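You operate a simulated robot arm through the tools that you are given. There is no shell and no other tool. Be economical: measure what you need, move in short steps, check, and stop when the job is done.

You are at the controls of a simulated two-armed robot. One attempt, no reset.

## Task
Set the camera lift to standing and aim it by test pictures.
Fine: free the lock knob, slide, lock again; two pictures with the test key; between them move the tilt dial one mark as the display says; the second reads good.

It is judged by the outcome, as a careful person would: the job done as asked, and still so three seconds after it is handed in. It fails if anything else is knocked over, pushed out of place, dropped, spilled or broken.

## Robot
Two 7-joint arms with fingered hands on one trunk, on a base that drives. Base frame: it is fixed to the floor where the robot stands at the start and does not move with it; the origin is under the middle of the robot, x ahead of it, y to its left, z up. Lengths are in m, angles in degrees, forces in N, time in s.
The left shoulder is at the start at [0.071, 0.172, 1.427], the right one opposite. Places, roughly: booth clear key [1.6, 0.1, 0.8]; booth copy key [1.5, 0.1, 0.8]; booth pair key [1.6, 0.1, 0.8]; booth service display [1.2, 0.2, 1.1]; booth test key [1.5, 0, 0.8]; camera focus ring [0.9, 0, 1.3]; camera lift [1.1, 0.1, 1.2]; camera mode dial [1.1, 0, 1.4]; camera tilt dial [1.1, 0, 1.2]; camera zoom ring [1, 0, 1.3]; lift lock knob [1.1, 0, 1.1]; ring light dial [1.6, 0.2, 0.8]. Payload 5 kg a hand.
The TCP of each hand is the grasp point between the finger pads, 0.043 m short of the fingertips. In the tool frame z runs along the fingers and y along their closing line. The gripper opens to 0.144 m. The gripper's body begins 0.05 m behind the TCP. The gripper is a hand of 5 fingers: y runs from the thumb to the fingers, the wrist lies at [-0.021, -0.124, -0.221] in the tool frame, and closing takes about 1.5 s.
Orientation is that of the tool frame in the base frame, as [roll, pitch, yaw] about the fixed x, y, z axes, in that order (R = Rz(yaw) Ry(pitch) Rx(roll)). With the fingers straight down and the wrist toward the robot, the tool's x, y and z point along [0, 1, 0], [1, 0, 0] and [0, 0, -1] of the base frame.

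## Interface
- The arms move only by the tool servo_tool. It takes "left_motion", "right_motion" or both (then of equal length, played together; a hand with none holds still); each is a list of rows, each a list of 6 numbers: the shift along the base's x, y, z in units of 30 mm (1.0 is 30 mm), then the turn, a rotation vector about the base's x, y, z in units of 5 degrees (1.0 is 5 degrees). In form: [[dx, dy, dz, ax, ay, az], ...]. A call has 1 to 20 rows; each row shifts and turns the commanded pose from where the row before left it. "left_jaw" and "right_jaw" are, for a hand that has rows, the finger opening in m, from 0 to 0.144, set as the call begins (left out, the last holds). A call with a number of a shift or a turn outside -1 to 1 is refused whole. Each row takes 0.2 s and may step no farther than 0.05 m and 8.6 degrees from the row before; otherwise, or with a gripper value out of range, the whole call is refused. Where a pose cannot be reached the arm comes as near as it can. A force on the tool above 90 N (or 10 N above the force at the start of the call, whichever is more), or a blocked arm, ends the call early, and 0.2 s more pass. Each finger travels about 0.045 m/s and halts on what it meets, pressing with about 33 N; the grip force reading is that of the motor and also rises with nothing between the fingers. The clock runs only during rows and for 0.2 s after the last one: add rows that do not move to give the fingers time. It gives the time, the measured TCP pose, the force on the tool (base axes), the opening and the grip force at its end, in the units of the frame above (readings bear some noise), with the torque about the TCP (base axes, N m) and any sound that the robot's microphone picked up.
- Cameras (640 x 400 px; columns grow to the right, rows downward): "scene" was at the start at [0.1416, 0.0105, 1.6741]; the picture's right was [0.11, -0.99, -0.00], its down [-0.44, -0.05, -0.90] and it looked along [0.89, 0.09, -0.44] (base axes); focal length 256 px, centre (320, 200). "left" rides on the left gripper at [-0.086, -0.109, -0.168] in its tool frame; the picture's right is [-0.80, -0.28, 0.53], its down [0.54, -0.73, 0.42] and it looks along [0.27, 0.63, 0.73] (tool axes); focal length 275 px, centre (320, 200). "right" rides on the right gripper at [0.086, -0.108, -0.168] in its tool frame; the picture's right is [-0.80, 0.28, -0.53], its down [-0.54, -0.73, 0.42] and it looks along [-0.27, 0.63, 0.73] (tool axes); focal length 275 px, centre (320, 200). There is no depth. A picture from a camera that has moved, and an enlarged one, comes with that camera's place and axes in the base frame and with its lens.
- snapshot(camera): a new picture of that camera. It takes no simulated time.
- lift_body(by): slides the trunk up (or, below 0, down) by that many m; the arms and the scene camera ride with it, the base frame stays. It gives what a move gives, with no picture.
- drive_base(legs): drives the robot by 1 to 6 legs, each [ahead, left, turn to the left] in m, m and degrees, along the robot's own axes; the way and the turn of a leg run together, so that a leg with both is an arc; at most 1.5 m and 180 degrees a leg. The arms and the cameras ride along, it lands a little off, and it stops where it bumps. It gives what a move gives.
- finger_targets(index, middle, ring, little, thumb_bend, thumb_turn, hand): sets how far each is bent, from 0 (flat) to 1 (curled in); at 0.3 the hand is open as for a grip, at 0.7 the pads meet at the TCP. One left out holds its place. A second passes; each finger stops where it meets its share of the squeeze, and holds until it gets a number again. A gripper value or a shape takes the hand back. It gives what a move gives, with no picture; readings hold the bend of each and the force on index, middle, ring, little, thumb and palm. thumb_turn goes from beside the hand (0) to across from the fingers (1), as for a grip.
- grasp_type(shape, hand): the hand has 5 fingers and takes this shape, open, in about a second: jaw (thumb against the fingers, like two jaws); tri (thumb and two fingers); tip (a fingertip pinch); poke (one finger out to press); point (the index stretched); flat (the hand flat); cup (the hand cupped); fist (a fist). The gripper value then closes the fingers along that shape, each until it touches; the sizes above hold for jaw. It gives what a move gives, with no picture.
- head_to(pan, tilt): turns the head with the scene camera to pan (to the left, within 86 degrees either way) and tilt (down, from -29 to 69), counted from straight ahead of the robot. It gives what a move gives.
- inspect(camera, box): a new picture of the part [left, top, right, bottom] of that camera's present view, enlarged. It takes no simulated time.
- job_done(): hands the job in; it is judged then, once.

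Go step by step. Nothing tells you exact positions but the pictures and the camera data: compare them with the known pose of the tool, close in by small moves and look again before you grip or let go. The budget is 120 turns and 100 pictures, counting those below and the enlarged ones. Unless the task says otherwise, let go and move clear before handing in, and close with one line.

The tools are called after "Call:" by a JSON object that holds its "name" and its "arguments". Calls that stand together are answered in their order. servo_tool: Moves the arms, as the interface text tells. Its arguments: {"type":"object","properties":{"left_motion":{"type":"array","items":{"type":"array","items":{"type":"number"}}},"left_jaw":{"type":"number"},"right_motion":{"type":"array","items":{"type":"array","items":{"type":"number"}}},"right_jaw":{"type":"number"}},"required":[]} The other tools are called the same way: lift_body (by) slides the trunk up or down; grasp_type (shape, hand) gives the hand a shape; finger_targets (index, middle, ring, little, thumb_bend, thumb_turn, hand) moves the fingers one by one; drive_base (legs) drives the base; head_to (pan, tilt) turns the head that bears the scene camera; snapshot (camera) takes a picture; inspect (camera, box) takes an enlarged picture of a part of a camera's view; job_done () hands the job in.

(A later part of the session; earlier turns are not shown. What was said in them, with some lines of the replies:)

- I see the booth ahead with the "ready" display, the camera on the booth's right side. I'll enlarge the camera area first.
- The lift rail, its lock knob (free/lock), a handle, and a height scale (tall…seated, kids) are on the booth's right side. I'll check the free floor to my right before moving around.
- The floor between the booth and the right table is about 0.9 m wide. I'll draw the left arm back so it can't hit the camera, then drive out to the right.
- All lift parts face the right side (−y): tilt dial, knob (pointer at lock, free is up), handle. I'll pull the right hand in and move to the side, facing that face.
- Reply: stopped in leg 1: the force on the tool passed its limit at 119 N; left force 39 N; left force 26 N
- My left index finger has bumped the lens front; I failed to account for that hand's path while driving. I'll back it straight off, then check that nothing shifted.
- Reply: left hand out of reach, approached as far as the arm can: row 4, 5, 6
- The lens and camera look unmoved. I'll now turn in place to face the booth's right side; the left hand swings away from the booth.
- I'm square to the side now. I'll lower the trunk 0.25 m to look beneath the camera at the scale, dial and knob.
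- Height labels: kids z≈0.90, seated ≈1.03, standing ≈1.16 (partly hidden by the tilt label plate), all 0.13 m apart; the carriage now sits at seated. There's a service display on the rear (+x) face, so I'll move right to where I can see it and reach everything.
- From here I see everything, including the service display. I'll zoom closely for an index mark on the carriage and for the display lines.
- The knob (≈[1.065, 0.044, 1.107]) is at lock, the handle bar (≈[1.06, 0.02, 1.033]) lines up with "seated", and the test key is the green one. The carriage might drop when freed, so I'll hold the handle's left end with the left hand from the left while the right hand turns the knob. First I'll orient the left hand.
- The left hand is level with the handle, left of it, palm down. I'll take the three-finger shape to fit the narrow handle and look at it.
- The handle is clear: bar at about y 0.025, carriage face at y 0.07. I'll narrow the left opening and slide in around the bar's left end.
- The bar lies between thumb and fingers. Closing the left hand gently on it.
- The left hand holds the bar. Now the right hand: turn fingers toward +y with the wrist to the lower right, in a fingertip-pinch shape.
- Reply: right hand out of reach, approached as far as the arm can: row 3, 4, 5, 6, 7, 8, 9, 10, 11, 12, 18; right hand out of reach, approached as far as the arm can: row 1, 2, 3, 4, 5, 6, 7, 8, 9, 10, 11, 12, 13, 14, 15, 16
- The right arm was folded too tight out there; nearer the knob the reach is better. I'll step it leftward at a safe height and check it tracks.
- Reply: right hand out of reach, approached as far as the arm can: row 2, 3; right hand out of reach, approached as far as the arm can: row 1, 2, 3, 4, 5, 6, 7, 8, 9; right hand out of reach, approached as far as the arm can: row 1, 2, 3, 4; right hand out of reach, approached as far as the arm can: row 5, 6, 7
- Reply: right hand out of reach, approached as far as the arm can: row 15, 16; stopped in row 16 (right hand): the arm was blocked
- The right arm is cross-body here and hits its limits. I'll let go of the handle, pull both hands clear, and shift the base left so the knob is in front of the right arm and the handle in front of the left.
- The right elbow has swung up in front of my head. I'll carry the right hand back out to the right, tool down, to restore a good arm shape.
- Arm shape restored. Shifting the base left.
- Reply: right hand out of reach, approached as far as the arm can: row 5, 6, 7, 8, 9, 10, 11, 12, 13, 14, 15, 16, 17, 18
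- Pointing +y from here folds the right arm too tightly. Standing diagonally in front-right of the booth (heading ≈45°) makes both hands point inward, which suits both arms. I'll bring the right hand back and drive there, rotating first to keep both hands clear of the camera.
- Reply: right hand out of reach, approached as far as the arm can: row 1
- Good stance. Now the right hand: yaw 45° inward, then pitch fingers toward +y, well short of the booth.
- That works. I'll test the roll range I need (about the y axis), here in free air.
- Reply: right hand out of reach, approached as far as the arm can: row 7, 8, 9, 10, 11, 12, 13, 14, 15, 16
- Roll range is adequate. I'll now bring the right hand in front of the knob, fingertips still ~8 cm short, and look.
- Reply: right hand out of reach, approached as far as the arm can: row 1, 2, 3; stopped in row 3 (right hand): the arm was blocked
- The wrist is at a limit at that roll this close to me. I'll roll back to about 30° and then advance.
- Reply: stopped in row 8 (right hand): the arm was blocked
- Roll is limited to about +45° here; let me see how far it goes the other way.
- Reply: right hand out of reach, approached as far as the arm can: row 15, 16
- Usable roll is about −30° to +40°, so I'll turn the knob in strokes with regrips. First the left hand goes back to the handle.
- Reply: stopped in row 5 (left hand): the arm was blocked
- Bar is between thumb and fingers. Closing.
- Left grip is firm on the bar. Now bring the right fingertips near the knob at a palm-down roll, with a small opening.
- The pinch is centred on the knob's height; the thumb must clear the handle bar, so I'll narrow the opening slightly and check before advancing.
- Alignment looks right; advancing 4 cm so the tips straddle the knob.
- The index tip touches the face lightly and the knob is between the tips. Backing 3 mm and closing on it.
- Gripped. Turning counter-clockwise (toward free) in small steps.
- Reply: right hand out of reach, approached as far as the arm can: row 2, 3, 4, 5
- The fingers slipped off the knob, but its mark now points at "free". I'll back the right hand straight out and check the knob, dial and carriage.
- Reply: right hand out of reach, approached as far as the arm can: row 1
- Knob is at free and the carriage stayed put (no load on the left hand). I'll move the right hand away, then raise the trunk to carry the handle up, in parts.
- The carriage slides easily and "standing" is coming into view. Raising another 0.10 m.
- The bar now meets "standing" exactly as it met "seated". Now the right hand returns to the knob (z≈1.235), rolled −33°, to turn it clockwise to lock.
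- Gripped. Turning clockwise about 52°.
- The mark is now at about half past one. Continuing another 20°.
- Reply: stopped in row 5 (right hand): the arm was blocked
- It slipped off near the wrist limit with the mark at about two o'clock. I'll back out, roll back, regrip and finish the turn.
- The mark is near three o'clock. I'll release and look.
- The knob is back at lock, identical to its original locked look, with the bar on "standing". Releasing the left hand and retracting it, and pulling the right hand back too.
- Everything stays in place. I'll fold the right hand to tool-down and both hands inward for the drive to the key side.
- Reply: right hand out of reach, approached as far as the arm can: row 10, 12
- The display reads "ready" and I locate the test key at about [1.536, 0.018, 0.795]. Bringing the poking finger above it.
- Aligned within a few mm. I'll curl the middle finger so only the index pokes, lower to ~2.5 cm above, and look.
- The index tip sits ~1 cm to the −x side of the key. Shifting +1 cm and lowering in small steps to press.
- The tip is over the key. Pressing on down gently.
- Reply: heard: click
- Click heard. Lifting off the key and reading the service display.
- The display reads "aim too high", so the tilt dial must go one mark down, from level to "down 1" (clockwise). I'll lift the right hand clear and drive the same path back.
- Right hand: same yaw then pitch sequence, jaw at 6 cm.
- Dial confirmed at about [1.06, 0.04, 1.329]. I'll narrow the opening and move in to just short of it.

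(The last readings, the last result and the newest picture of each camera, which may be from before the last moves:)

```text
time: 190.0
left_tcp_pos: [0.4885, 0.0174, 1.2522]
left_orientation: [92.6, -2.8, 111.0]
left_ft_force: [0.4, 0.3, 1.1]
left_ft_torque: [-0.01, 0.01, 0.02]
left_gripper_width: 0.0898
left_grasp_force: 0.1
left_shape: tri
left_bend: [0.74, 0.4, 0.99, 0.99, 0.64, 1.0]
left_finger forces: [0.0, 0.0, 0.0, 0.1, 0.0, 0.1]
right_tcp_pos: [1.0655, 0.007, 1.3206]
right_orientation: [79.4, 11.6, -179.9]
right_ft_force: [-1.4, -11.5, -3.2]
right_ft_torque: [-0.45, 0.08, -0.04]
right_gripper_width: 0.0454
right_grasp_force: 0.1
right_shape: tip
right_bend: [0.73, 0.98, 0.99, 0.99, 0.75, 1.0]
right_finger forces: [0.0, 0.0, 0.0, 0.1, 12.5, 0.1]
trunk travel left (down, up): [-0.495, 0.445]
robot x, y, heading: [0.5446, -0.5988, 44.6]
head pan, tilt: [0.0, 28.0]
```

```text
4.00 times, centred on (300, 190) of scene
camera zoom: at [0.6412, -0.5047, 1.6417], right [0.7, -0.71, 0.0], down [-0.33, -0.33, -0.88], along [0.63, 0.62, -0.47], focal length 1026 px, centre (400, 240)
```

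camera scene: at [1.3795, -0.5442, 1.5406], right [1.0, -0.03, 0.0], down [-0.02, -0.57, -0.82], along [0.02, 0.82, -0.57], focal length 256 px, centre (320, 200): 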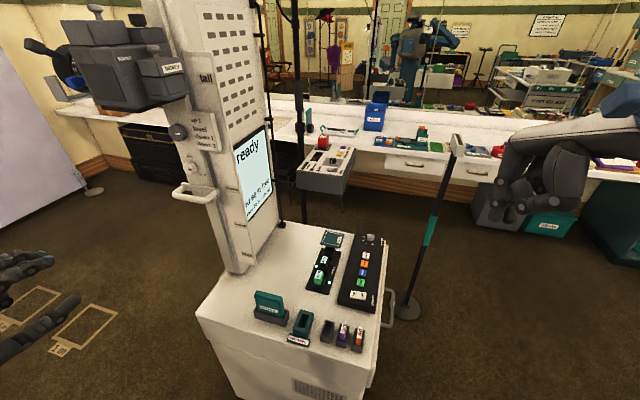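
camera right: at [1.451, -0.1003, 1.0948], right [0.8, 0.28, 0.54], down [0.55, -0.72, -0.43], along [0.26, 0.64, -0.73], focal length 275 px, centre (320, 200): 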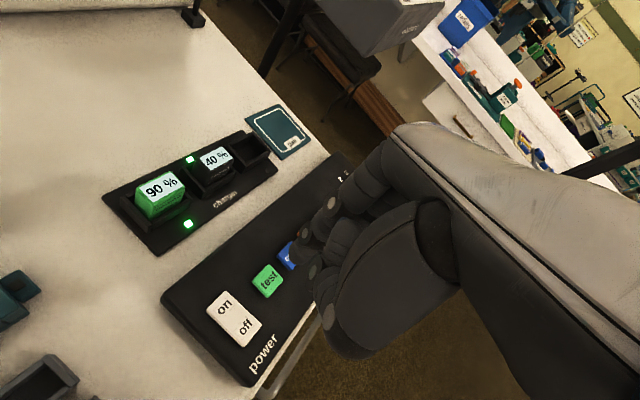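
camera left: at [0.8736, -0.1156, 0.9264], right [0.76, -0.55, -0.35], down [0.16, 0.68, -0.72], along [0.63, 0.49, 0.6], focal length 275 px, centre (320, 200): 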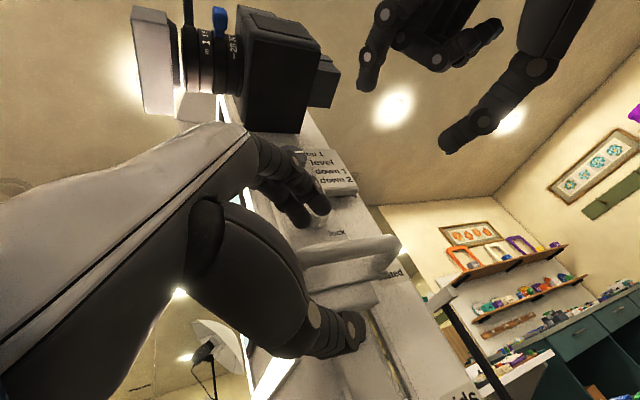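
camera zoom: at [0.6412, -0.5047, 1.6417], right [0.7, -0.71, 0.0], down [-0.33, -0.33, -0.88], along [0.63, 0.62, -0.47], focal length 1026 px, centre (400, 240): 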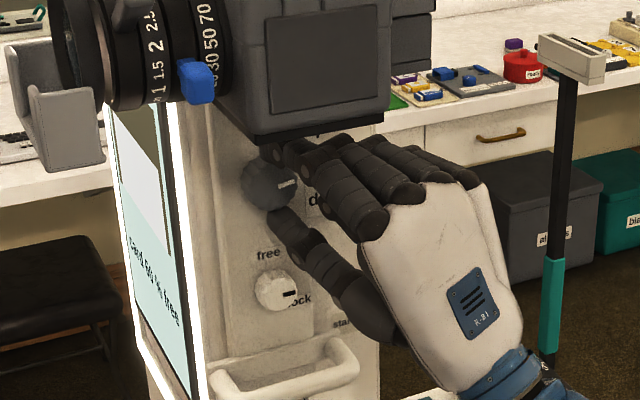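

Thumb touches the face lightly; the dial is between the tips. Backing off a little and closing.

Call:
{"name": "servo_tool", "arguments": {"right_motion": [[0, -0.12, 0, 0, 0, 0], [0, 0, 0, 0, 0, 0], [0, 0, 0, 0, 0, 0], [0, 0, 0, 0, 0, 0], [0, 0, 0, 0, 0, 0], [0, 0, 0, 0, 0, 0]], "right_jaw": 0.0}}

Call:
{"name": "servo_tool", "arguments": {"right_motion": [[0, 0, 0, 0, 0.8, 0], [0, 0, 0, 0, 0.8, 0], [0, 0, 0, 0, 0.8, 0], [0, 0, 0, 0, 0.8, 0], [0, 0, 0, 0, 0.8, 0]]}}

Call:
{"name": "inspect", "arguments": {"camera": "scene", "box": [250, 140, 350, 240]}}

```text
time: 191.4
left_tcp_pos: [0.4878, 0.0198, 1.2529]
left_orientation: [92.7, -2.8, 111.1]
left_ft_force: [0.3, 0.1, -0.1]
left_ft_torque: [-0.01, 0.0, -0.01]
left_gripper_width: 0.0898
left_grasp_force: 0.0
left_shape: tri
left_bend: [0.74, 0.4, 0.99, 0.99, 0.64, 1.0]
left_finger forces: [0.0, 0.0, 0.0, 0.1, 0.1, 0.0]
right_tcp_pos: [1.0651, 0.0068, 1.3203]
right_orientation: [79.5, 11.6, -179.7]
right_ft_force: [0.0, 2.2, 7.3]
right_ft_torque: [0.42, -0.02, 0.04]
right_gripper_width: 0.0345
right_grasp_force: 33.2
right_shape: tip
right_bend: [0.73, 1.0, 1.0, 1.0, 0.76, 1.0]
right_finger forces: [28.4, 0.0, 0.1, 0.0, 22.2, 0.0]
trunk travel left (down, up): [-0.495, 0.445]
robot x, y, heading: [0.5386, -0.605, 45.0]
head pan, tilt: [0.0, 28.0]
```

```text
time: 192.6
left_tcp_pos: [0.4867, 0.0203, 1.2517]
left_orientation: [92.6, -2.7, 111.0]
left_ft_force: [-0.8, 0.2, 0.3]
left_ft_torque: [-0.02, -0.02, 0.0]
left_gripper_width: 0.0897
left_grasp_force: 0.2
left_shape: tri
left_bend: [0.74, 0.4, 0.99, 0.99, 0.64, 1.0]
left_finger forces: [0.0, 0.1, 0.0, 0.0, 0.0, 0.1]
right_tcp_pos: [1.0629, 0.0058, 1.3211]
right_orientation: [79.5, -8.2, -179.9]
right_ft_force: [-6.3, -1.1, 5.6]
right_ft_torque: [0.65, -0.11, 0.15]
right_gripper_width: 0.0338
right_grasp_force: 32.5
right_shape: tip
right_bend: [0.73, 1.0, 1.0, 1.0, 0.75, 1.0]
right_finger forces: [34.7, 0.0, 0.0, 0.0, 24.5, 0.0]
trunk travel left (down, up): [-0.495, 0.445]
robot x, y, heading: [0.5375, -0.6026, 44.6]
head pan, tilt: [0.0, 28.0]
```

```text
4.00 times, centred on (300, 190) of scene
camera zoom: at [0.639, -0.5016, 1.6418], right [0.7, -0.71, 0.0], down [-0.33, -0.33, -0.88], along [0.63, 0.62, -0.47], focal length 1026 px, centre (400, 240)
```

zoom: 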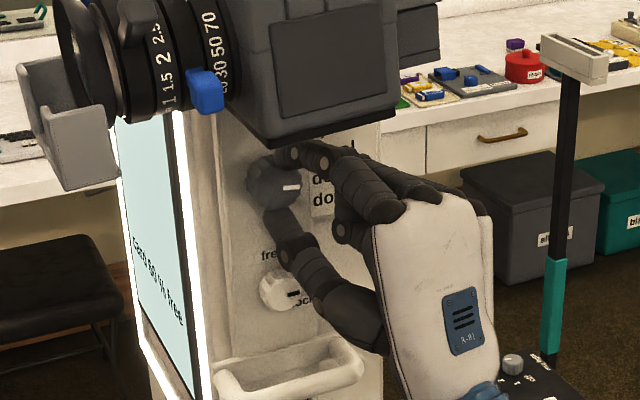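

The mark and the camera body have both moved down a little. I'll release, back out and see where it settles.

Call:
{"name": "servo_tool", "arguments": {"right_motion": [[0, 0, 0, 0, 0, 0], [0, 0, 0, 0, 0, 0], [0, 0, 0, 0, 0, 0], [0, -0.5, 0, 0, 0, 0], [0, -0.8, 0, 0, 0, 0], [0, -1, 0, 0, 0, 0], [0.2, -1, 0, 0, 0, 0]], "right_jaw": 0.044}}

Call:
{"name": "inspect", "arguments": {"camera": "scene", "box": [260, 150, 320, 210]}}

```text
time: 194.2
left_tcp_pos: [0.4881, 0.0184, 1.2525]
left_orientation: [92.7, -2.8, 111.0]
left_ft_force: [0.7, -0.2, 0.7]
left_ft_torque: [0.0, -0.01, 0.04]
left_gripper_width: 0.0894
left_grasp_force: 0.1
left_shape: tri
left_bend: [0.74, 0.4, 0.99, 0.99, 0.64, 1.0]
left_finger forces: [0.0, 0.0, 0.0, 0.0, 0.1, 0.1]
right_tcp_pos: [1.0725, -0.0934, 1.3213]
right_orientation: [79.4, -8.3, -179.9]
right_ft_force: [1.2, -0.2, -0.5]
right_ft_torque: [-0.03, 0.0, 0.01]
right_gripper_width: 0.0442
right_grasp_force: 0.2
right_shape: tip
right_bend: [0.73, 0.98, 0.99, 0.99, 0.74, 1.0]
right_finger forces: [0.1, 0.0, 0.0, 0.1, 0.1, 0.0]
trunk travel left (down, up): [-0.495, 0.445]
robot x, y, heading: [0.5426, -0.6044, 44.9]
head pan, tilt: [0.0, 28.0]
```

```text
6.67 times, centred on (290, 180) of scene
camera zoom: at [0.6419, -0.5028, 1.6416], right [0.7, -0.71, 0.0], down [-0.33, -0.33, -0.88], along [0.63, 0.62, -0.47], focal length 1709 px, centre (520, 333)
```

zoom: 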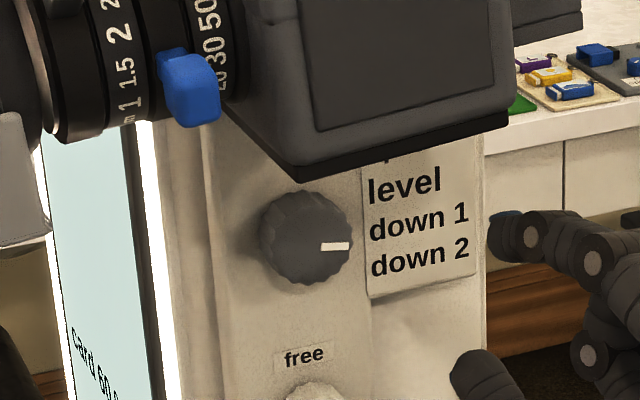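

The dial moved, but I estimate only ~11°, so I want a straight-on look at pointer versus labels. I'll tilt the right hand so its camera faces the dial squarely.

Call:
{"name": "servo_tool", "arguments": {"right_motion": [[0.2, -0.7, 0, 0, 0, 0], [0.3, -0.4, 0, -1, 0, 0], [0.3, 0, 0, -1, 0, 0], [0.3, 0, 0, -1, 0, 0], [0.3, 0, 0, -1, 0.8, 0], [0.3, 0, 0, -1, 0.8, 0], [0.3, 0, 0, -1, 0, 0], [0.3, 0, 0, -1, 0, 0], [0, 0, 0, -1, 0, 0], [0, 0, 0, -1, 0, 0], [0, 0, 0, -1, 0, 0]]}}

Call:
{"name": "snapshot", "arguments": {"camera": "right"}}

```text
time: 196.6
left_tcp_pos: [0.489, 0.0223, 1.2521]
left_orientation: [92.6, -2.6, 111.1]
left_ft_force: [-0.8, 0.3, 0.1]
left_ft_torque: [-0.02, -0.01, 0.02]
left_gripper_width: 0.0894
left_grasp_force: 0.0
left_shape: tri
left_bend: [0.74, 0.4, 0.99, 0.99, 0.64, 1.0]
left_finger forces: [0.0, 0.0, 0.1, 0.1, 0.1, 0.0]
right_tcp_pos: [1.14, -0.1257, 1.3191]
right_orientation: [130.9, -12.3, 169.4]
right_ft_force: [-0.4, 0.5, -0.4]
right_ft_torque: [0.04, 0.02, 0.0]
right_gripper_width: 0.0445
right_grasp_force: 0.1
right_shape: tip
right_bend: [0.73, 0.98, 0.99, 0.99, 0.74, 1.0]
right_finger forces: [0.0, 0.0, 0.0, 0.0, 0.0, 0.0]
trunk travel left (down, up): [-0.495, 0.445]
robot x, y, heading: [0.5452, -0.6047, 44.5]
head pan, tilt: [0.0, 28.0]
```

```text
18 pictures are left
camera right: at [1.0268, -0.3043, 1.3655], right [0.84, -0.38, 0.38], down [0.32, -0.22, -0.92], along [0.43, 0.9, -0.06], focal length 275 px, centre (320, 200)
```

right: 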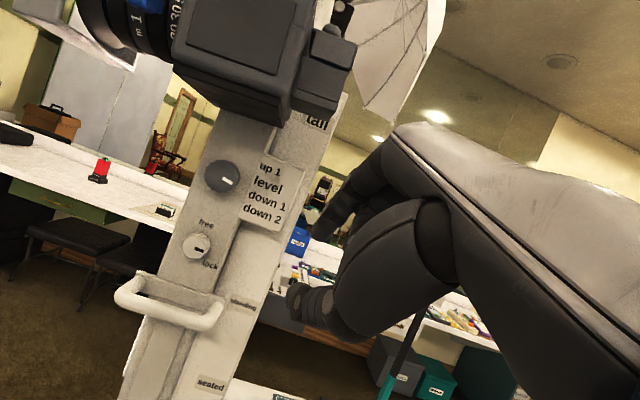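

Call:
{"name": "inspect", "arguments": {"camera": "right", "box": [190, 140, 310, 270]}}

```text
3.08 times, centred on (250, 205) of right
camera zoom: at [1.0268, -0.3043, 1.3655], right [0.84, -0.38, 0.38], down [0.32, -0.22, -0.92], along [0.43, 0.9, -0.06], focal length 847 px, centre (535, 185)
```

zoom: 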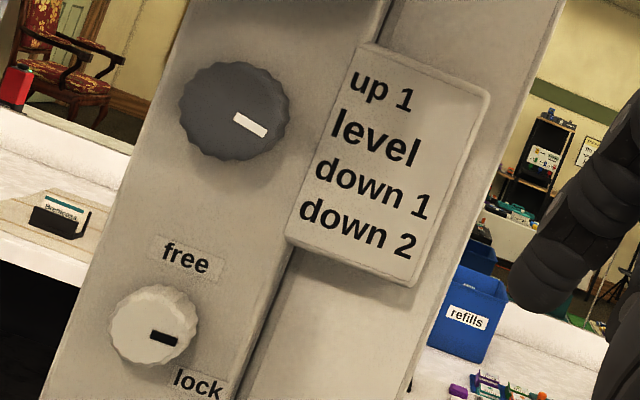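

Reading against the lock knob's horizontal mark, the dial has turned only about 11° and no detent click was heard, so I'll turn it further. Returning the hand to its pinch pose by reversing the motion.

Call:
{"name": "servo_tool", "arguments": {"right_motion": [[0, 0, 0, 1, 0, 0], [0, 0, 0, 1, 0, 0], [0, 0, 0, 1, 0, 0], [-0.3, 0, 0, 1, 0, 0], [-0.3, 0, 0, 1, 0, 0], [-0.3, 0, 0, 1, -0.8, 0], [-0.3, 0, 0, 1, -0.8, 0], [-0.3, 0, 0, 1, 0, 0], [-0.3, 0, 0, 1, -0.6, 0], [-0.3, 0.4, 0, 1, -0.6, 0], [-0.4, 0.5, 0, 0, -0.6, 0], [0, 0.5, 0, 0, -0.6, 0]]}}

Call:
{"name": "inspect", "arguments": {"camera": "scene", "box": [250, 140, 350, 240]}}

```text
time: 199.2
left_tcp_pos: [0.49, 0.0211, 1.2518]
left_orientation: [92.8, -2.8, 111.1]
left_ft_force: [-0.1, 1.1, -0.5]
left_ft_torque: [-0.03, -0.02, 0.0]
left_gripper_width: 0.09
left_grasp_force: 0.1
left_shape: tri
left_bend: [0.74, 0.4, 0.99, 0.99, 0.64, 1.0]
left_finger forces: [0.0, 0.1, 0.0, 0.0, 0.0, 0.1]
right_tcp_pos: [1.0648, -0.0817, 1.3197]
right_orientation: [79.4, 3.7, 179.7]
right_ft_force: [0.4, 1.2, -0.3]
right_ft_torque: [0.0, 0.04, 0.04]
right_gripper_width: 0.044
right_grasp_force: 0.1
right_shape: tip
right_bend: [0.73, 0.98, 0.99, 0.99, 0.74, 1.0]
right_finger forces: [0.1, 0.1, 0.1, 0.0, 0.0, 0.0]
trunk travel left (down, up): [-0.495, 0.445]
robot x, y, heading: [0.5413, -0.6027, 44.9]
head pan, tilt: [0.0, 28.0]
```

```text
4.00 times, centred on (300, 190) of scene
camera zoom: at [0.6421, -0.5004, 1.6414], right [0.7, -0.71, 0.0], down [-0.33, -0.33, -0.88], along [0.63, 0.62, -0.47], focal length 1026 px, centre (400, 240)
```

zoom: 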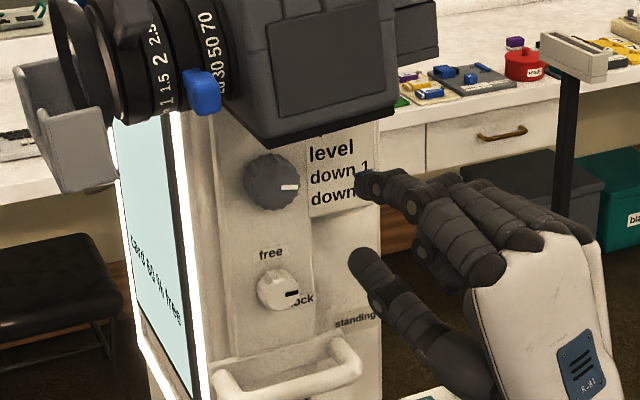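

The front display seems to have changed since the dial moved. Let me read it.

Call:
{"name": "inspect", "arguments": {"camera": "scene", "box": [235, 150, 275, 260]}}

```text
3.64 times, centred on (255, 205) of scene
camera zoom: at [0.6421, -0.5004, 1.6414], right [0.7, -0.71, 0.0], down [-0.33, -0.33, -0.88], along [0.63, 0.62, -0.47], focal length 932 px, centre (556, 182)
```

zoom: 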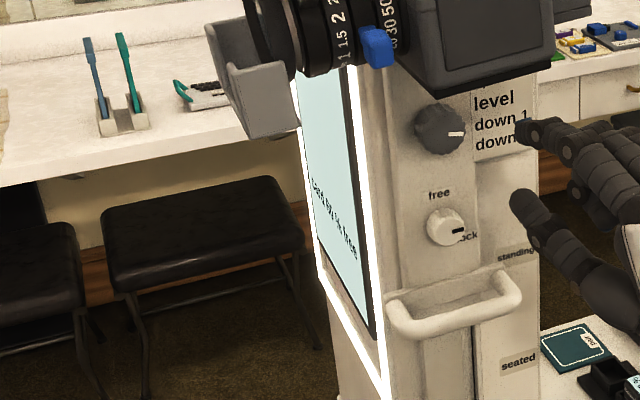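

Call:
{"name": "inspect", "arguments": {"camera": "scene", "box": [280, 172, 312, 202]}}

```text
13.33 times, centred on (296, 187) of scene
camera zoom: at [0.6421, -0.5004, 1.6414], right [0.7, -0.71, 0.0], down [-0.33, -0.33, -0.88], along [0.63, 0.62, -0.47], focal length 3419 px, centre (640, 373)
```

zoom: 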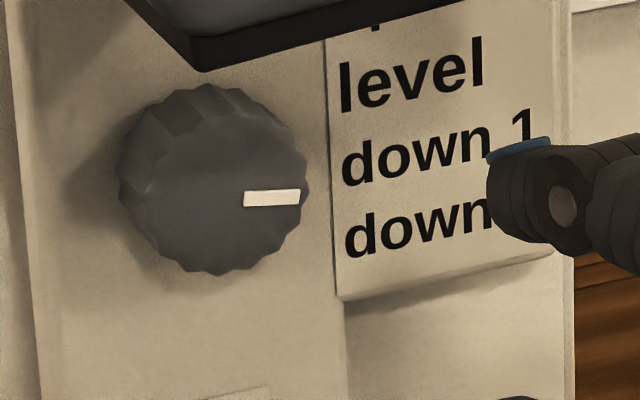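

Accounting for the booth's ~21° yaw, the pointer now sits at ≈ −7.5° and aims squarely at "down 1" (it started at ≈ +7.5°, "level"), and the preview cleared when it moved. So the dial is exactly one mark down. I'll leave it and fold the right hand away for the second picture.

Call:
{"name": "servo_tool", "arguments": {"right_motion": [[0, -0.9, 0, 0, 0, 0], [0, -0.9, 0, 0, 0, 0], [0, -0.9, 0, 0, 0.5, 0], [0.2, -0.9, 0, -1, 0.3, 0], [0.2, -0.9, 0.1, -1, 0, 0], [0.2, -0.9, 0.1, -1, 0, 0], [0.2, -0.9, 0.1, -1, 0, 0], [0.2, -0.9, 0.1, -1, 0, 0], [0.2, -0.5, 0.1, -1, 0, 0], [0, 0, 0.15, -1, 0, 0], [0, 0, 0.15, -1, 0, 0], [0, 0, 0.15, -1, 0, 0], [0, 0, 0.15, -1, 0, 0], [0, 0, 0.15, -1, 0, 0], [0, 0, 0.15, -1, 0, 0], [0, 0, 0.15, -1, 0, 0], [0, 0, 0.15, -1, 0, 0], [0, 0, 0.15, -1, 0, 0], [0, 0, 0.15, -1, 0, 0], [0, 0, 0.15, -1, 0, 0]]}}

Call:
{"name": "servo_tool", "arguments": {"right_motion": [[0, 0, 0, -1, 0, 0], [0, 0, 0, -1, 0, 0], [0, 0, 0, -1, 0, 0], [0, -0.5, 0, 0, 0, -1], [0, -0.5, 0, 0, 0, -1], [0, -0.5, 0, 0, 0, -1], [0, -0.5, 0, 0, 0, -1], [0, -0.5, 0, 0, 0, -1], [0, -0.5, 0, 0, 0, -1], [0, -0.5, 0, 0, 0, -1], [0, -0.5, 0, 0, 0, -1], [0, 0, 0, 0, 0, -0.7]]}}

Call:
{"name": "lift_body", "arguments": {"by": -0.09}}

```text
time: 203.4
left_tcp_pos: [0.4888, 0.022, 1.2505]
left_orientation: [92.7, -2.6, 111.0]
left_ft_force: [0.1, -0.2, 0.1]
left_ft_torque: [0.01, -0.05, 0.01]
left_gripper_width: 0.0897
left_grasp_force: 0.1
left_shape: tri
left_bend: [0.74, 0.4, 0.99, 0.99, 0.64, 1.0]
left_finger forces: [0.0, 0.0, 0.0, 0.0, 0.0, 0.0]
right_tcp_pos: [1.1015, -0.3131, 1.3835]
right_orientation: [164.5, 0.2, 179.6]
right_ft_force: [-0.8, -0.2, -0.3]
right_ft_torque: [0.01, 0.03, 0.0]
right_gripper_width: 0.044
right_grasp_force: 0.0
right_shape: tip
right_bend: [0.73, 0.98, 0.99, 0.99, 0.74, 1.0]
right_finger forces: [0.1, 0.0, 0.0, 0.1, 0.1, 0.0]
trunk travel left (down, up): [-0.495, 0.445]
robot x, y, heading: [0.5394, -0.601, 44.8]
head pan, tilt: [0.0, 28.0]
```

```text
time: 206.0
left_tcp_pos: [0.4882, 0.0214, 1.252]
left_orientation: [92.7, -2.7, 111.0]
left_ft_force: [0.1, 0.1, -0.7]
left_ft_torque: [0.02, 0.01, -0.02]
left_gripper_width: 0.0896
left_grasp_force: 0.0
left_shape: tri
left_bend: [0.74, 0.4, 0.99, 0.99, 0.64, 1.0]
left_finger forces: [0.0, 0.0, 0.0, 0.0, 0.0, 0.0]
right_tcp_pos: [1.1017, -0.4335, 1.384]
right_orientation: [179.3, 0.3, 136.2]
right_ft_force: [0.6, -0.2, -0.7]
right_ft_torque: [-0.03, 0.0, 0.01]
right_gripper_width: 0.0441
right_grasp_force: 0.1
right_shape: tip
right_bend: [0.73, 0.98, 0.99, 0.99, 0.74, 1.0]
right_finger forces: [0.0, 0.0, 0.1, 0.0, 0.1, 0.0]
trunk travel left (down, up): [-0.495, 0.445]
robot x, y, heading: [0.5413, -0.6021, 44.4]
head pan, tilt: [0.0, 28.0]
```

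```text
time: 207.3
left_tcp_pos: [0.4876, 0.0213, 1.1618]
left_orientation: [92.6, -2.7, 111.1]
left_ft_force: [-0.7, -0.4, 0.6]
left_ft_torque: [0.0, -0.02, 0.01]
left_gripper_width: 0.0896
left_grasp_force: 0.1
left_shape: tri
left_bend: [0.74, 0.4, 0.99, 0.99, 0.64, 1.0]
left_finger forces: [0.1, 0.1, 0.1, 0.0, 0.0, 0.1]
right_tcp_pos: [1.1013, -0.4345, 1.2954]
right_orientation: [179.4, 0.2, 136.2]
right_ft_force: [0.6, 0.1, 0.2]
right_ft_torque: [-0.01, -0.01, 0.04]
right_gripper_width: 0.0442
right_grasp_force: 0.0
right_shape: tip
right_bend: [0.73, 0.98, 0.99, 0.99, 0.74, 1.0]
right_finger forces: [0.0, 0.0, 0.1, 0.1, 0.0, 0.0]
trunk travel left (down, up): [-0.405, 0.535]
robot x, y, heading: [0.5373, -0.602, 44.7]
head pan, tilt: [0.0, 28.0]
```

Call:
{"name": "servo_tool", "arguments": {"right_motion": [[0, -0.8, 0, 0, 0, 0], [0, -0.8, 0, 0, 0, 0]]}}

Call:
{"name": "drive_base", "arguments": {"legs": [[0.165, -0.265, 0], [0, 0, 44], [0, -0.54, 0]]}}

Call:
{"name": "grasp_type", "arguments": {"shape": "poke", "hand": "right"}}

Call:
{"name": "finger_targets", "arguments": {"hand": "right", "middle": 1.0}}

Call:
{"name": "head_to", "arguments": {"pan": 0, "tilt": 35}}

Call:
{"name": "inspect", "arguments": {"camera": "scene", "box": [220, 110, 290, 240]}}

```text
time: 207.9
left_tcp_pos: [0.4857, 0.0195, 1.1625]
left_orientation: [92.6, -2.7, 111.2]
left_ft_force: [0.5, -0.6, 1.0]
left_ft_torque: [-0.05, 0.01, 0.01]
left_gripper_width: 0.0897
left_grasp_force: 0.1
left_shape: tri
left_bend: [0.74, 0.4, 0.99, 0.99, 0.64, 1.0]
left_finger forces: [0.0, 0.1, 0.0, 0.0, 0.1, 0.0]
right_tcp_pos: [1.1015, -0.484, 1.2954]
right_orientation: [179.2, 0.4, 136.2]
right_ft_force: [0.2, -0.5, 0.4]
right_ft_torque: [0.03, 0.0, 0.0]
right_gripper_width: 0.044
right_grasp_force: 0.1
right_shape: tip
right_bend: [0.73, 0.98, 0.99, 0.99, 0.74, 1.0]
right_finger forces: [0.0, 0.1, 0.0, 0.0, 0.0, 0.0]
trunk travel left (down, up): [-0.405, 0.535]
robot x, y, heading: [0.5414, -0.6015, 44.7]
head pan, tilt: [0.0, 28.0]
```

```text
time: 214.7
left_tcp_pos: [0.9093, -0.2761, 1.1615]
left_orientation: [92.6, -2.6, 155.2]
left_ft_force: [0.5, 1.0, -0.1]
left_ft_torque: [0.01, 0.0, 0.04]
left_gripper_width: 0.0898
left_grasp_force: 0.0
left_shape: tri
left_bend: [0.74, 0.4, 0.99, 0.99, 0.64, 1.0]
left_finger forces: [0.0, 0.0, 0.0, 0.1, 0.1, 0.0]
right_tcp_pos: [1.7004, -0.2104, 1.2947]
right_orientation: [179.3, 0.3, -179.7]
right_ft_force: [-0.2, 0.9, 0.6]
right_ft_torque: [0.01, 0.01, -0.02]
right_gripper_width: 0.0443
right_grasp_force: 0.1
right_shape: tip
right_bend: [0.73, 0.98, 0.99, 0.99, 0.74, 1.0]
right_finger forces: [0.0, 0.0, 0.0, 0.0, 0.1, 0.0]
trunk travel left (down, up): [-0.405, 0.535]
robot x, y, heading: [1.3776, -0.6872, 88.5]
head pan, tilt: [0.0, 28.0]
```

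```text
time: 215.6
left_tcp_pos: [0.9087, -0.2763, 1.1613]
left_orientation: [92.7, -2.7, 155.0]
left_ft_force: [-0.2, -1.0, 0.7]
left_ft_torque: [0.01, 0.01, -0.03]
left_gripper_width: 0.0897
left_grasp_force: 0.1
left_shape: tri
left_bend: [0.74, 0.4, 0.99, 0.99, 0.64, 1.0]
left_finger forces: [0.1, 0.0, 0.1, 0.0, 0.1, 0.1]
right_tcp_pos: [1.698, -0.2111, 1.2951]
right_orientation: [179.3, 0.4, -179.7]
right_ft_force: [-1.1, 0.1, 0.1]
right_ft_torque: [0.0, 0.0, -0.02]
right_gripper_width: 0.0001
right_grasp_force: 0.1
right_shape: poke
right_bend: [0.7, 0.7, 0.99, 0.99, 1.0, 1.0]
right_finger forces: [0.0, 0.0, 0.0, 0.1, 0.0, 0.0]
trunk travel left (down, up): [-0.405, 0.535]
robot x, y, heading: [1.3822, -0.6882, 88.8]
head pan, tilt: [0.0, 28.0]
```

```text
time: 216.6
left_tcp_pos: [0.9096, -0.2757, 1.1617]
left_orientation: [92.7, -2.7, 155.2]
left_ft_force: [0.7, 0.3, 0.8]
left_ft_torque: [0.0, -0.01, 0.02]
left_gripper_width: 0.0899
left_grasp_force: 0.0
left_shape: tri
left_bend: [0.74, 0.4, 0.99, 0.99, 0.64, 1.0]
left_finger forces: [0.0, 0.1, 0.0, 0.1, 0.1, 0.0]
right_tcp_pos: [1.6989, -0.2094, 1.2942]
right_orientation: [179.3, 0.3, -179.7]
right_ft_force: [-0.2, -0.8, -0.2]
right_ft_torque: [-0.01, 0.01, 0.01]
right_gripper_width: 0.0488
right_grasp_force: 0.1
right_shape: fingers
right_bend: [0.7, 1.0, 0.99, 0.99, 1.0, 1.0]
right_finger forces: [0.0, 0.1, 0.0, 0.0, 0.1, 0.0]
trunk travel left (down, up): [-0.405, 0.535]
robot x, y, heading: [1.3837, -0.6873, 88.7]
head pan, tilt: [0.0, 28.0]
```

```text
time: 217.3
left_tcp_pos: [0.9088, -0.2774, 1.1617]
left_orientation: [92.7, -2.7, 155.1]
left_ft_force: [0.0, 1.0, 0.2]
left_ft_torque: [0.01, -0.01, -0.01]
left_gripper_width: 0.0898
left_grasp_force: 0.0
left_shape: tri
left_bend: [0.74, 0.4, 0.99, 0.99, 0.64, 1.0]
left_finger forces: [0.0, 0.1, 0.0, 0.1, 0.0, 0.0]
right_tcp_pos: [1.6992, -0.2113, 1.2949]
right_orientation: [179.3, 0.3, -179.7]
right_ft_force: [-0.5, -0.4, 0.3]
right_ft_torque: [-0.02, 0.02, -0.02]
right_gripper_width: 0.0486
right_grasp_force: 0.1
right_shape: fingers
right_bend: [0.7, 1.0, 0.99, 0.99, 1.0, 1.0]
right_finger forces: [0.0, 0.0, 0.0, 0.0, 0.1, 0.0]
trunk travel left (down, up): [-0.405, 0.535]
robot x, y, heading: [1.3803, -0.6879, 88.8]
head pan, tilt: [0.0, 35.0]
```

```text
3.08 times, centred on (255, 175) of scene
camera zoom: at [1.3832, -0.5471, 1.5406], right [1.0, -0.02, 0.0], down [-0.01, -0.57, -0.82], along [0.02, 0.82, -0.57], focal length 789 px, centre (520, 277)
```

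zoom: 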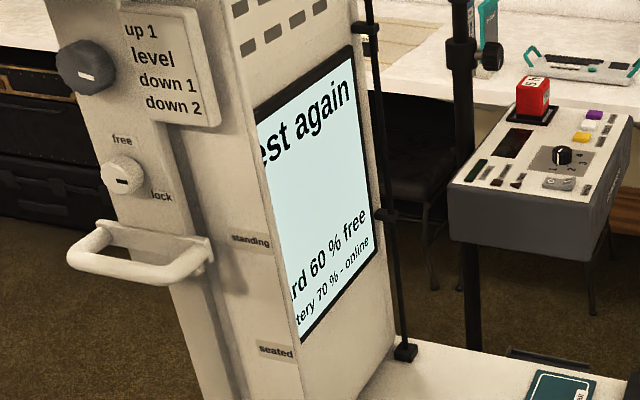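

The display says "test again", confirming the mark change. Pressing the test key at the same spot as before.

Call:
{"name": "servo_tool", "arguments": {"right_motion": [[-0.51, 0.755, -1, 0, 0, 0], [-0.51, 0.755, -1, 0, 0, 0], [-0.51, 0.755, -1, 0, 0, 0], [-0.51, 0.755, -1, 0, 0, 0], [-0.51, 0.755, -1, 0, 0, 0], [-0.51, 0.755, -1, 0, 0, 0], [-0.51, 0.755, -1, 0, 0, 0], [-0.51, 0.755, -1, 0, 0, 0], [-0.51, 0.755, -1, 0, 0, 0], [-0.51, 0.755, -1, 0, 0, 0], [0, 0, -1, 0, 0, 0], [0, 0, -1, 0, 0, 0], [0, 0, -1, 0, 0, 0], [0, 0, -1, 0, 0, 0]]}}

Call:
{"name": "inspect", "arguments": {"camera": "right", "box": [180, 180, 380, 380]}}

```text
time: 220.3
left_tcp_pos: [0.9094, -0.2763, 1.162]
left_orientation: [92.7, -2.7, 155.1]
left_ft_force: [-0.2, 0.5, -0.4]
left_ft_torque: [-0.02, 0.01, 0.03]
left_gripper_width: 0.0898
left_grasp_force: 0.0
left_shape: tri
left_bend: [0.74, 0.4, 0.99, 0.99, 0.64, 1.0]
left_finger forces: [0.0, 0.1, 0.0, 0.0, 0.1, 0.1]
right_tcp_pos: [1.5458, 0.0156, 0.874]
right_orientation: [179.4, 0.3, -179.6]
right_ft_force: [0.1, 0.8, 0.1]
right_ft_torque: [-0.03, -0.01, 0.0]
right_gripper_width: 0.0486
right_grasp_force: 0.1
right_shape: fingers
right_bend: [0.7, 1.0, 0.99, 0.99, 1.0, 1.0]
right_finger forces: [0.0, 0.0, 0.1, 0.1, 0.0, 0.1]
trunk travel left (down, up): [-0.405, 0.535]
robot x, y, heading: [1.3795, -0.6877, 89.1]
head pan, tilt: [0.0, 35.0]
```

```text
2.00 times, centred on (280, 280) of right
camera zoom: at [1.4592, -0.0943, 1.0404], right [0.79, 0.28, 0.54], down [0.55, -0.72, -0.43], along [0.27, 0.64, -0.72], focal length 551 px, centre (400, 40)
```

zoom: 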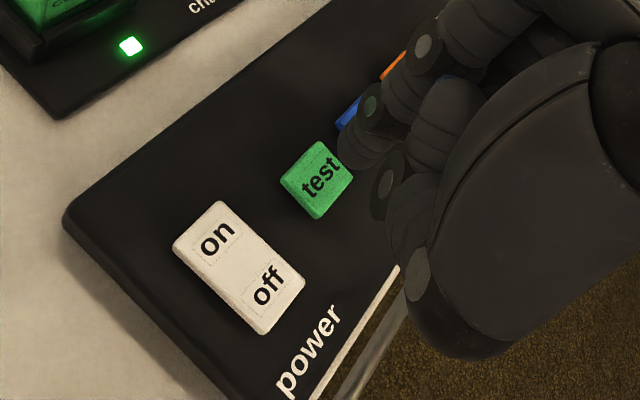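

Call:
{"name": "servo_tool", "arguments": {"right_motion": [[0, 0, -0.3, 0, 0, 0], [0, 0, -0.3, 0, 0, 0], [0, 0, -0.3, 0, 0, 0], [0, 0, -0.1, 0, 0, 0], [0, 0, -0.1, 0, 0, 0], [0, 0, -0.1, 0, 0, 0], [0, 0, 0, 0, 0, 0]]}}

```text
time: 221.9
left_tcp_pos: [0.9095, -0.2774, 1.1622]
left_orientation: [92.7, -2.7, 155.1]
left_ft_force: [-0.3, 0.2, 1.0]
left_ft_torque: [-0.02, 0.05, -0.01]
left_gripper_width: 0.0897
left_grasp_force: 0.1
left_shape: tri
left_bend: [0.74, 0.4, 0.99, 0.99, 0.64, 1.0]
left_finger forces: [0.0, 0.0, 0.0, 0.0, 0.0, 0.1]
right_tcp_pos: [1.546, 0.0154, 0.84]
right_orientation: [179.2, 0.3, -179.7]
right_ft_force: [-0.4, 3.0, 14.9]
right_ft_torque: [0.21, 0.15, -0.04]
right_gripper_width: 0.0482
right_grasp_force: 7.4
right_shape: fingers
right_bend: [0.7, 1.0, 0.99, 0.99, 1.0, 1.0]
right_finger forces: [14.9, 0.1, 0.0, 0.0, 0.1, 0.0]
trunk travel left (down, up): [-0.405, 0.535]
robot x, y, heading: [1.3779, -0.6861, 88.7]
head pan, tilt: [0.0, 35.0]
heard: click
```

Click heard. Lifting clear and reading the display.

Call:
{"name": "servo_tool", "arguments": {"right_motion": [[0, 0, 0.5, 0, 0, 0], [0, 0, 1, 0, 0, 0], [0, 0, 1, 0, 0, 0], [0, 0, 1, 0, 0, 0], [0, 0, 1, 0, 0, 0], [0, 0, 1, 0, 0, 0], [0.5, -0.7, 1, 0, 0, 0], [0.5, -0.7, 1, 0, 0, 0], [0.5, -0.7, 1, 0, 0, 0], [0.5, -0.7, 1, 0, 0, 0], [0.5, -0.7, 1, 0, 0, 0]]}}

Call:
{"name": "inspect", "arguments": {"camera": "scene", "box": [220, 110, 290, 240]}}

Call:
{"name": "snapshot", "arguments": {"camera": "scene"}}

```text
time: 224.3
left_tcp_pos: [0.9097, -0.2783, 1.1632]
left_orientation: [92.6, -2.7, 155.2]
left_ft_force: [-0.8, -0.1, 1.0]
left_ft_torque: [-0.02, 0.0, 0.01]
left_gripper_width: 0.0897
left_grasp_force: 0.0
left_shape: tri
left_bend: [0.74, 0.4, 0.99, 0.99, 0.64, 1.0]
left_finger forces: [0.1, 0.1, 0.0, 0.0, 0.0, 0.0]
right_tcp_pos: [1.6218, -0.0904, 1.1525]
right_orientation: [179.4, 0.3, -179.6]
right_ft_force: [0.5, -0.3, 1.5]
right_ft_torque: [0.04, -0.02, 0.0]
right_gripper_width: 0.0486
right_grasp_force: 0.1
right_shape: fingers
right_bend: [0.7, 1.0, 0.99, 0.99, 1.0, 1.0]
right_finger forces: [0.1, 0.0, 0.0, 0.1, 0.0, 0.0]
trunk travel left (down, up): [-0.405, 0.535]
robot x, y, heading: [1.3778, -0.6888, 88.7]
head pan, tilt: [0.0, 35.0]
```

```text
3.08 times, centred on (255, 175) of scene
camera zoom: at [1.3835, -0.5486, 1.5406], right [1.0, -0.02, 0.0], down [-0.01, -0.57, -0.82], along [0.02, 0.82, -0.57], focal length 789 px, centre (520, 277)
```

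zoom: 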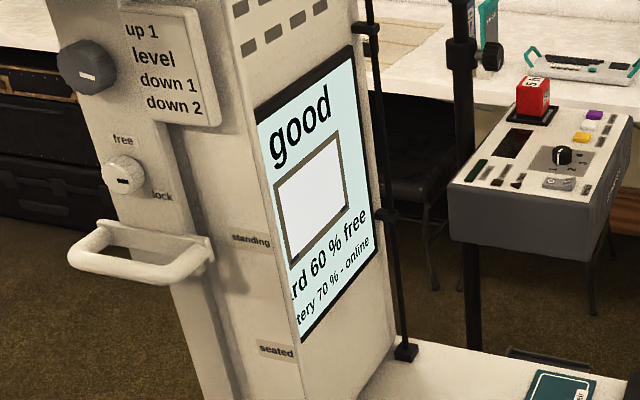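

```text
10 pictures are left
camera scene: at [1.3835, -0.5486, 1.5406], right [1.0, -0.02, 0.0], down [-0.01, -0.57, -0.82], along [0.02, 0.82, -0.57], focal length 256 px, centre (320, 200)
```

scene: 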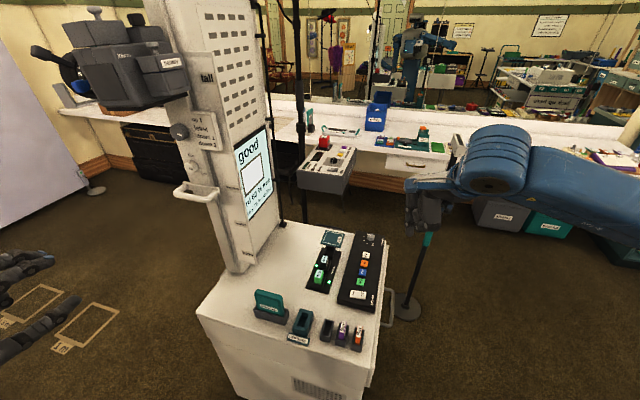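

The display reads "good", the lift is locked at "standing", the dial points to "down 1", nothing else has moved, and both hands are clear. Handing in.

Call:
{"name": "job_done", "arguments": {}}

```text
The job is handed in.
```

The camera lift is locked at "standing". The first test picture read "aim too high", so I turned the tilt dial one mark down from "level", and the second picture reads "good". Early on, while driving into place, my left index finger bumped the front of the camera lens. I backed it off, and the camera and lens looked unmoved afterwards.
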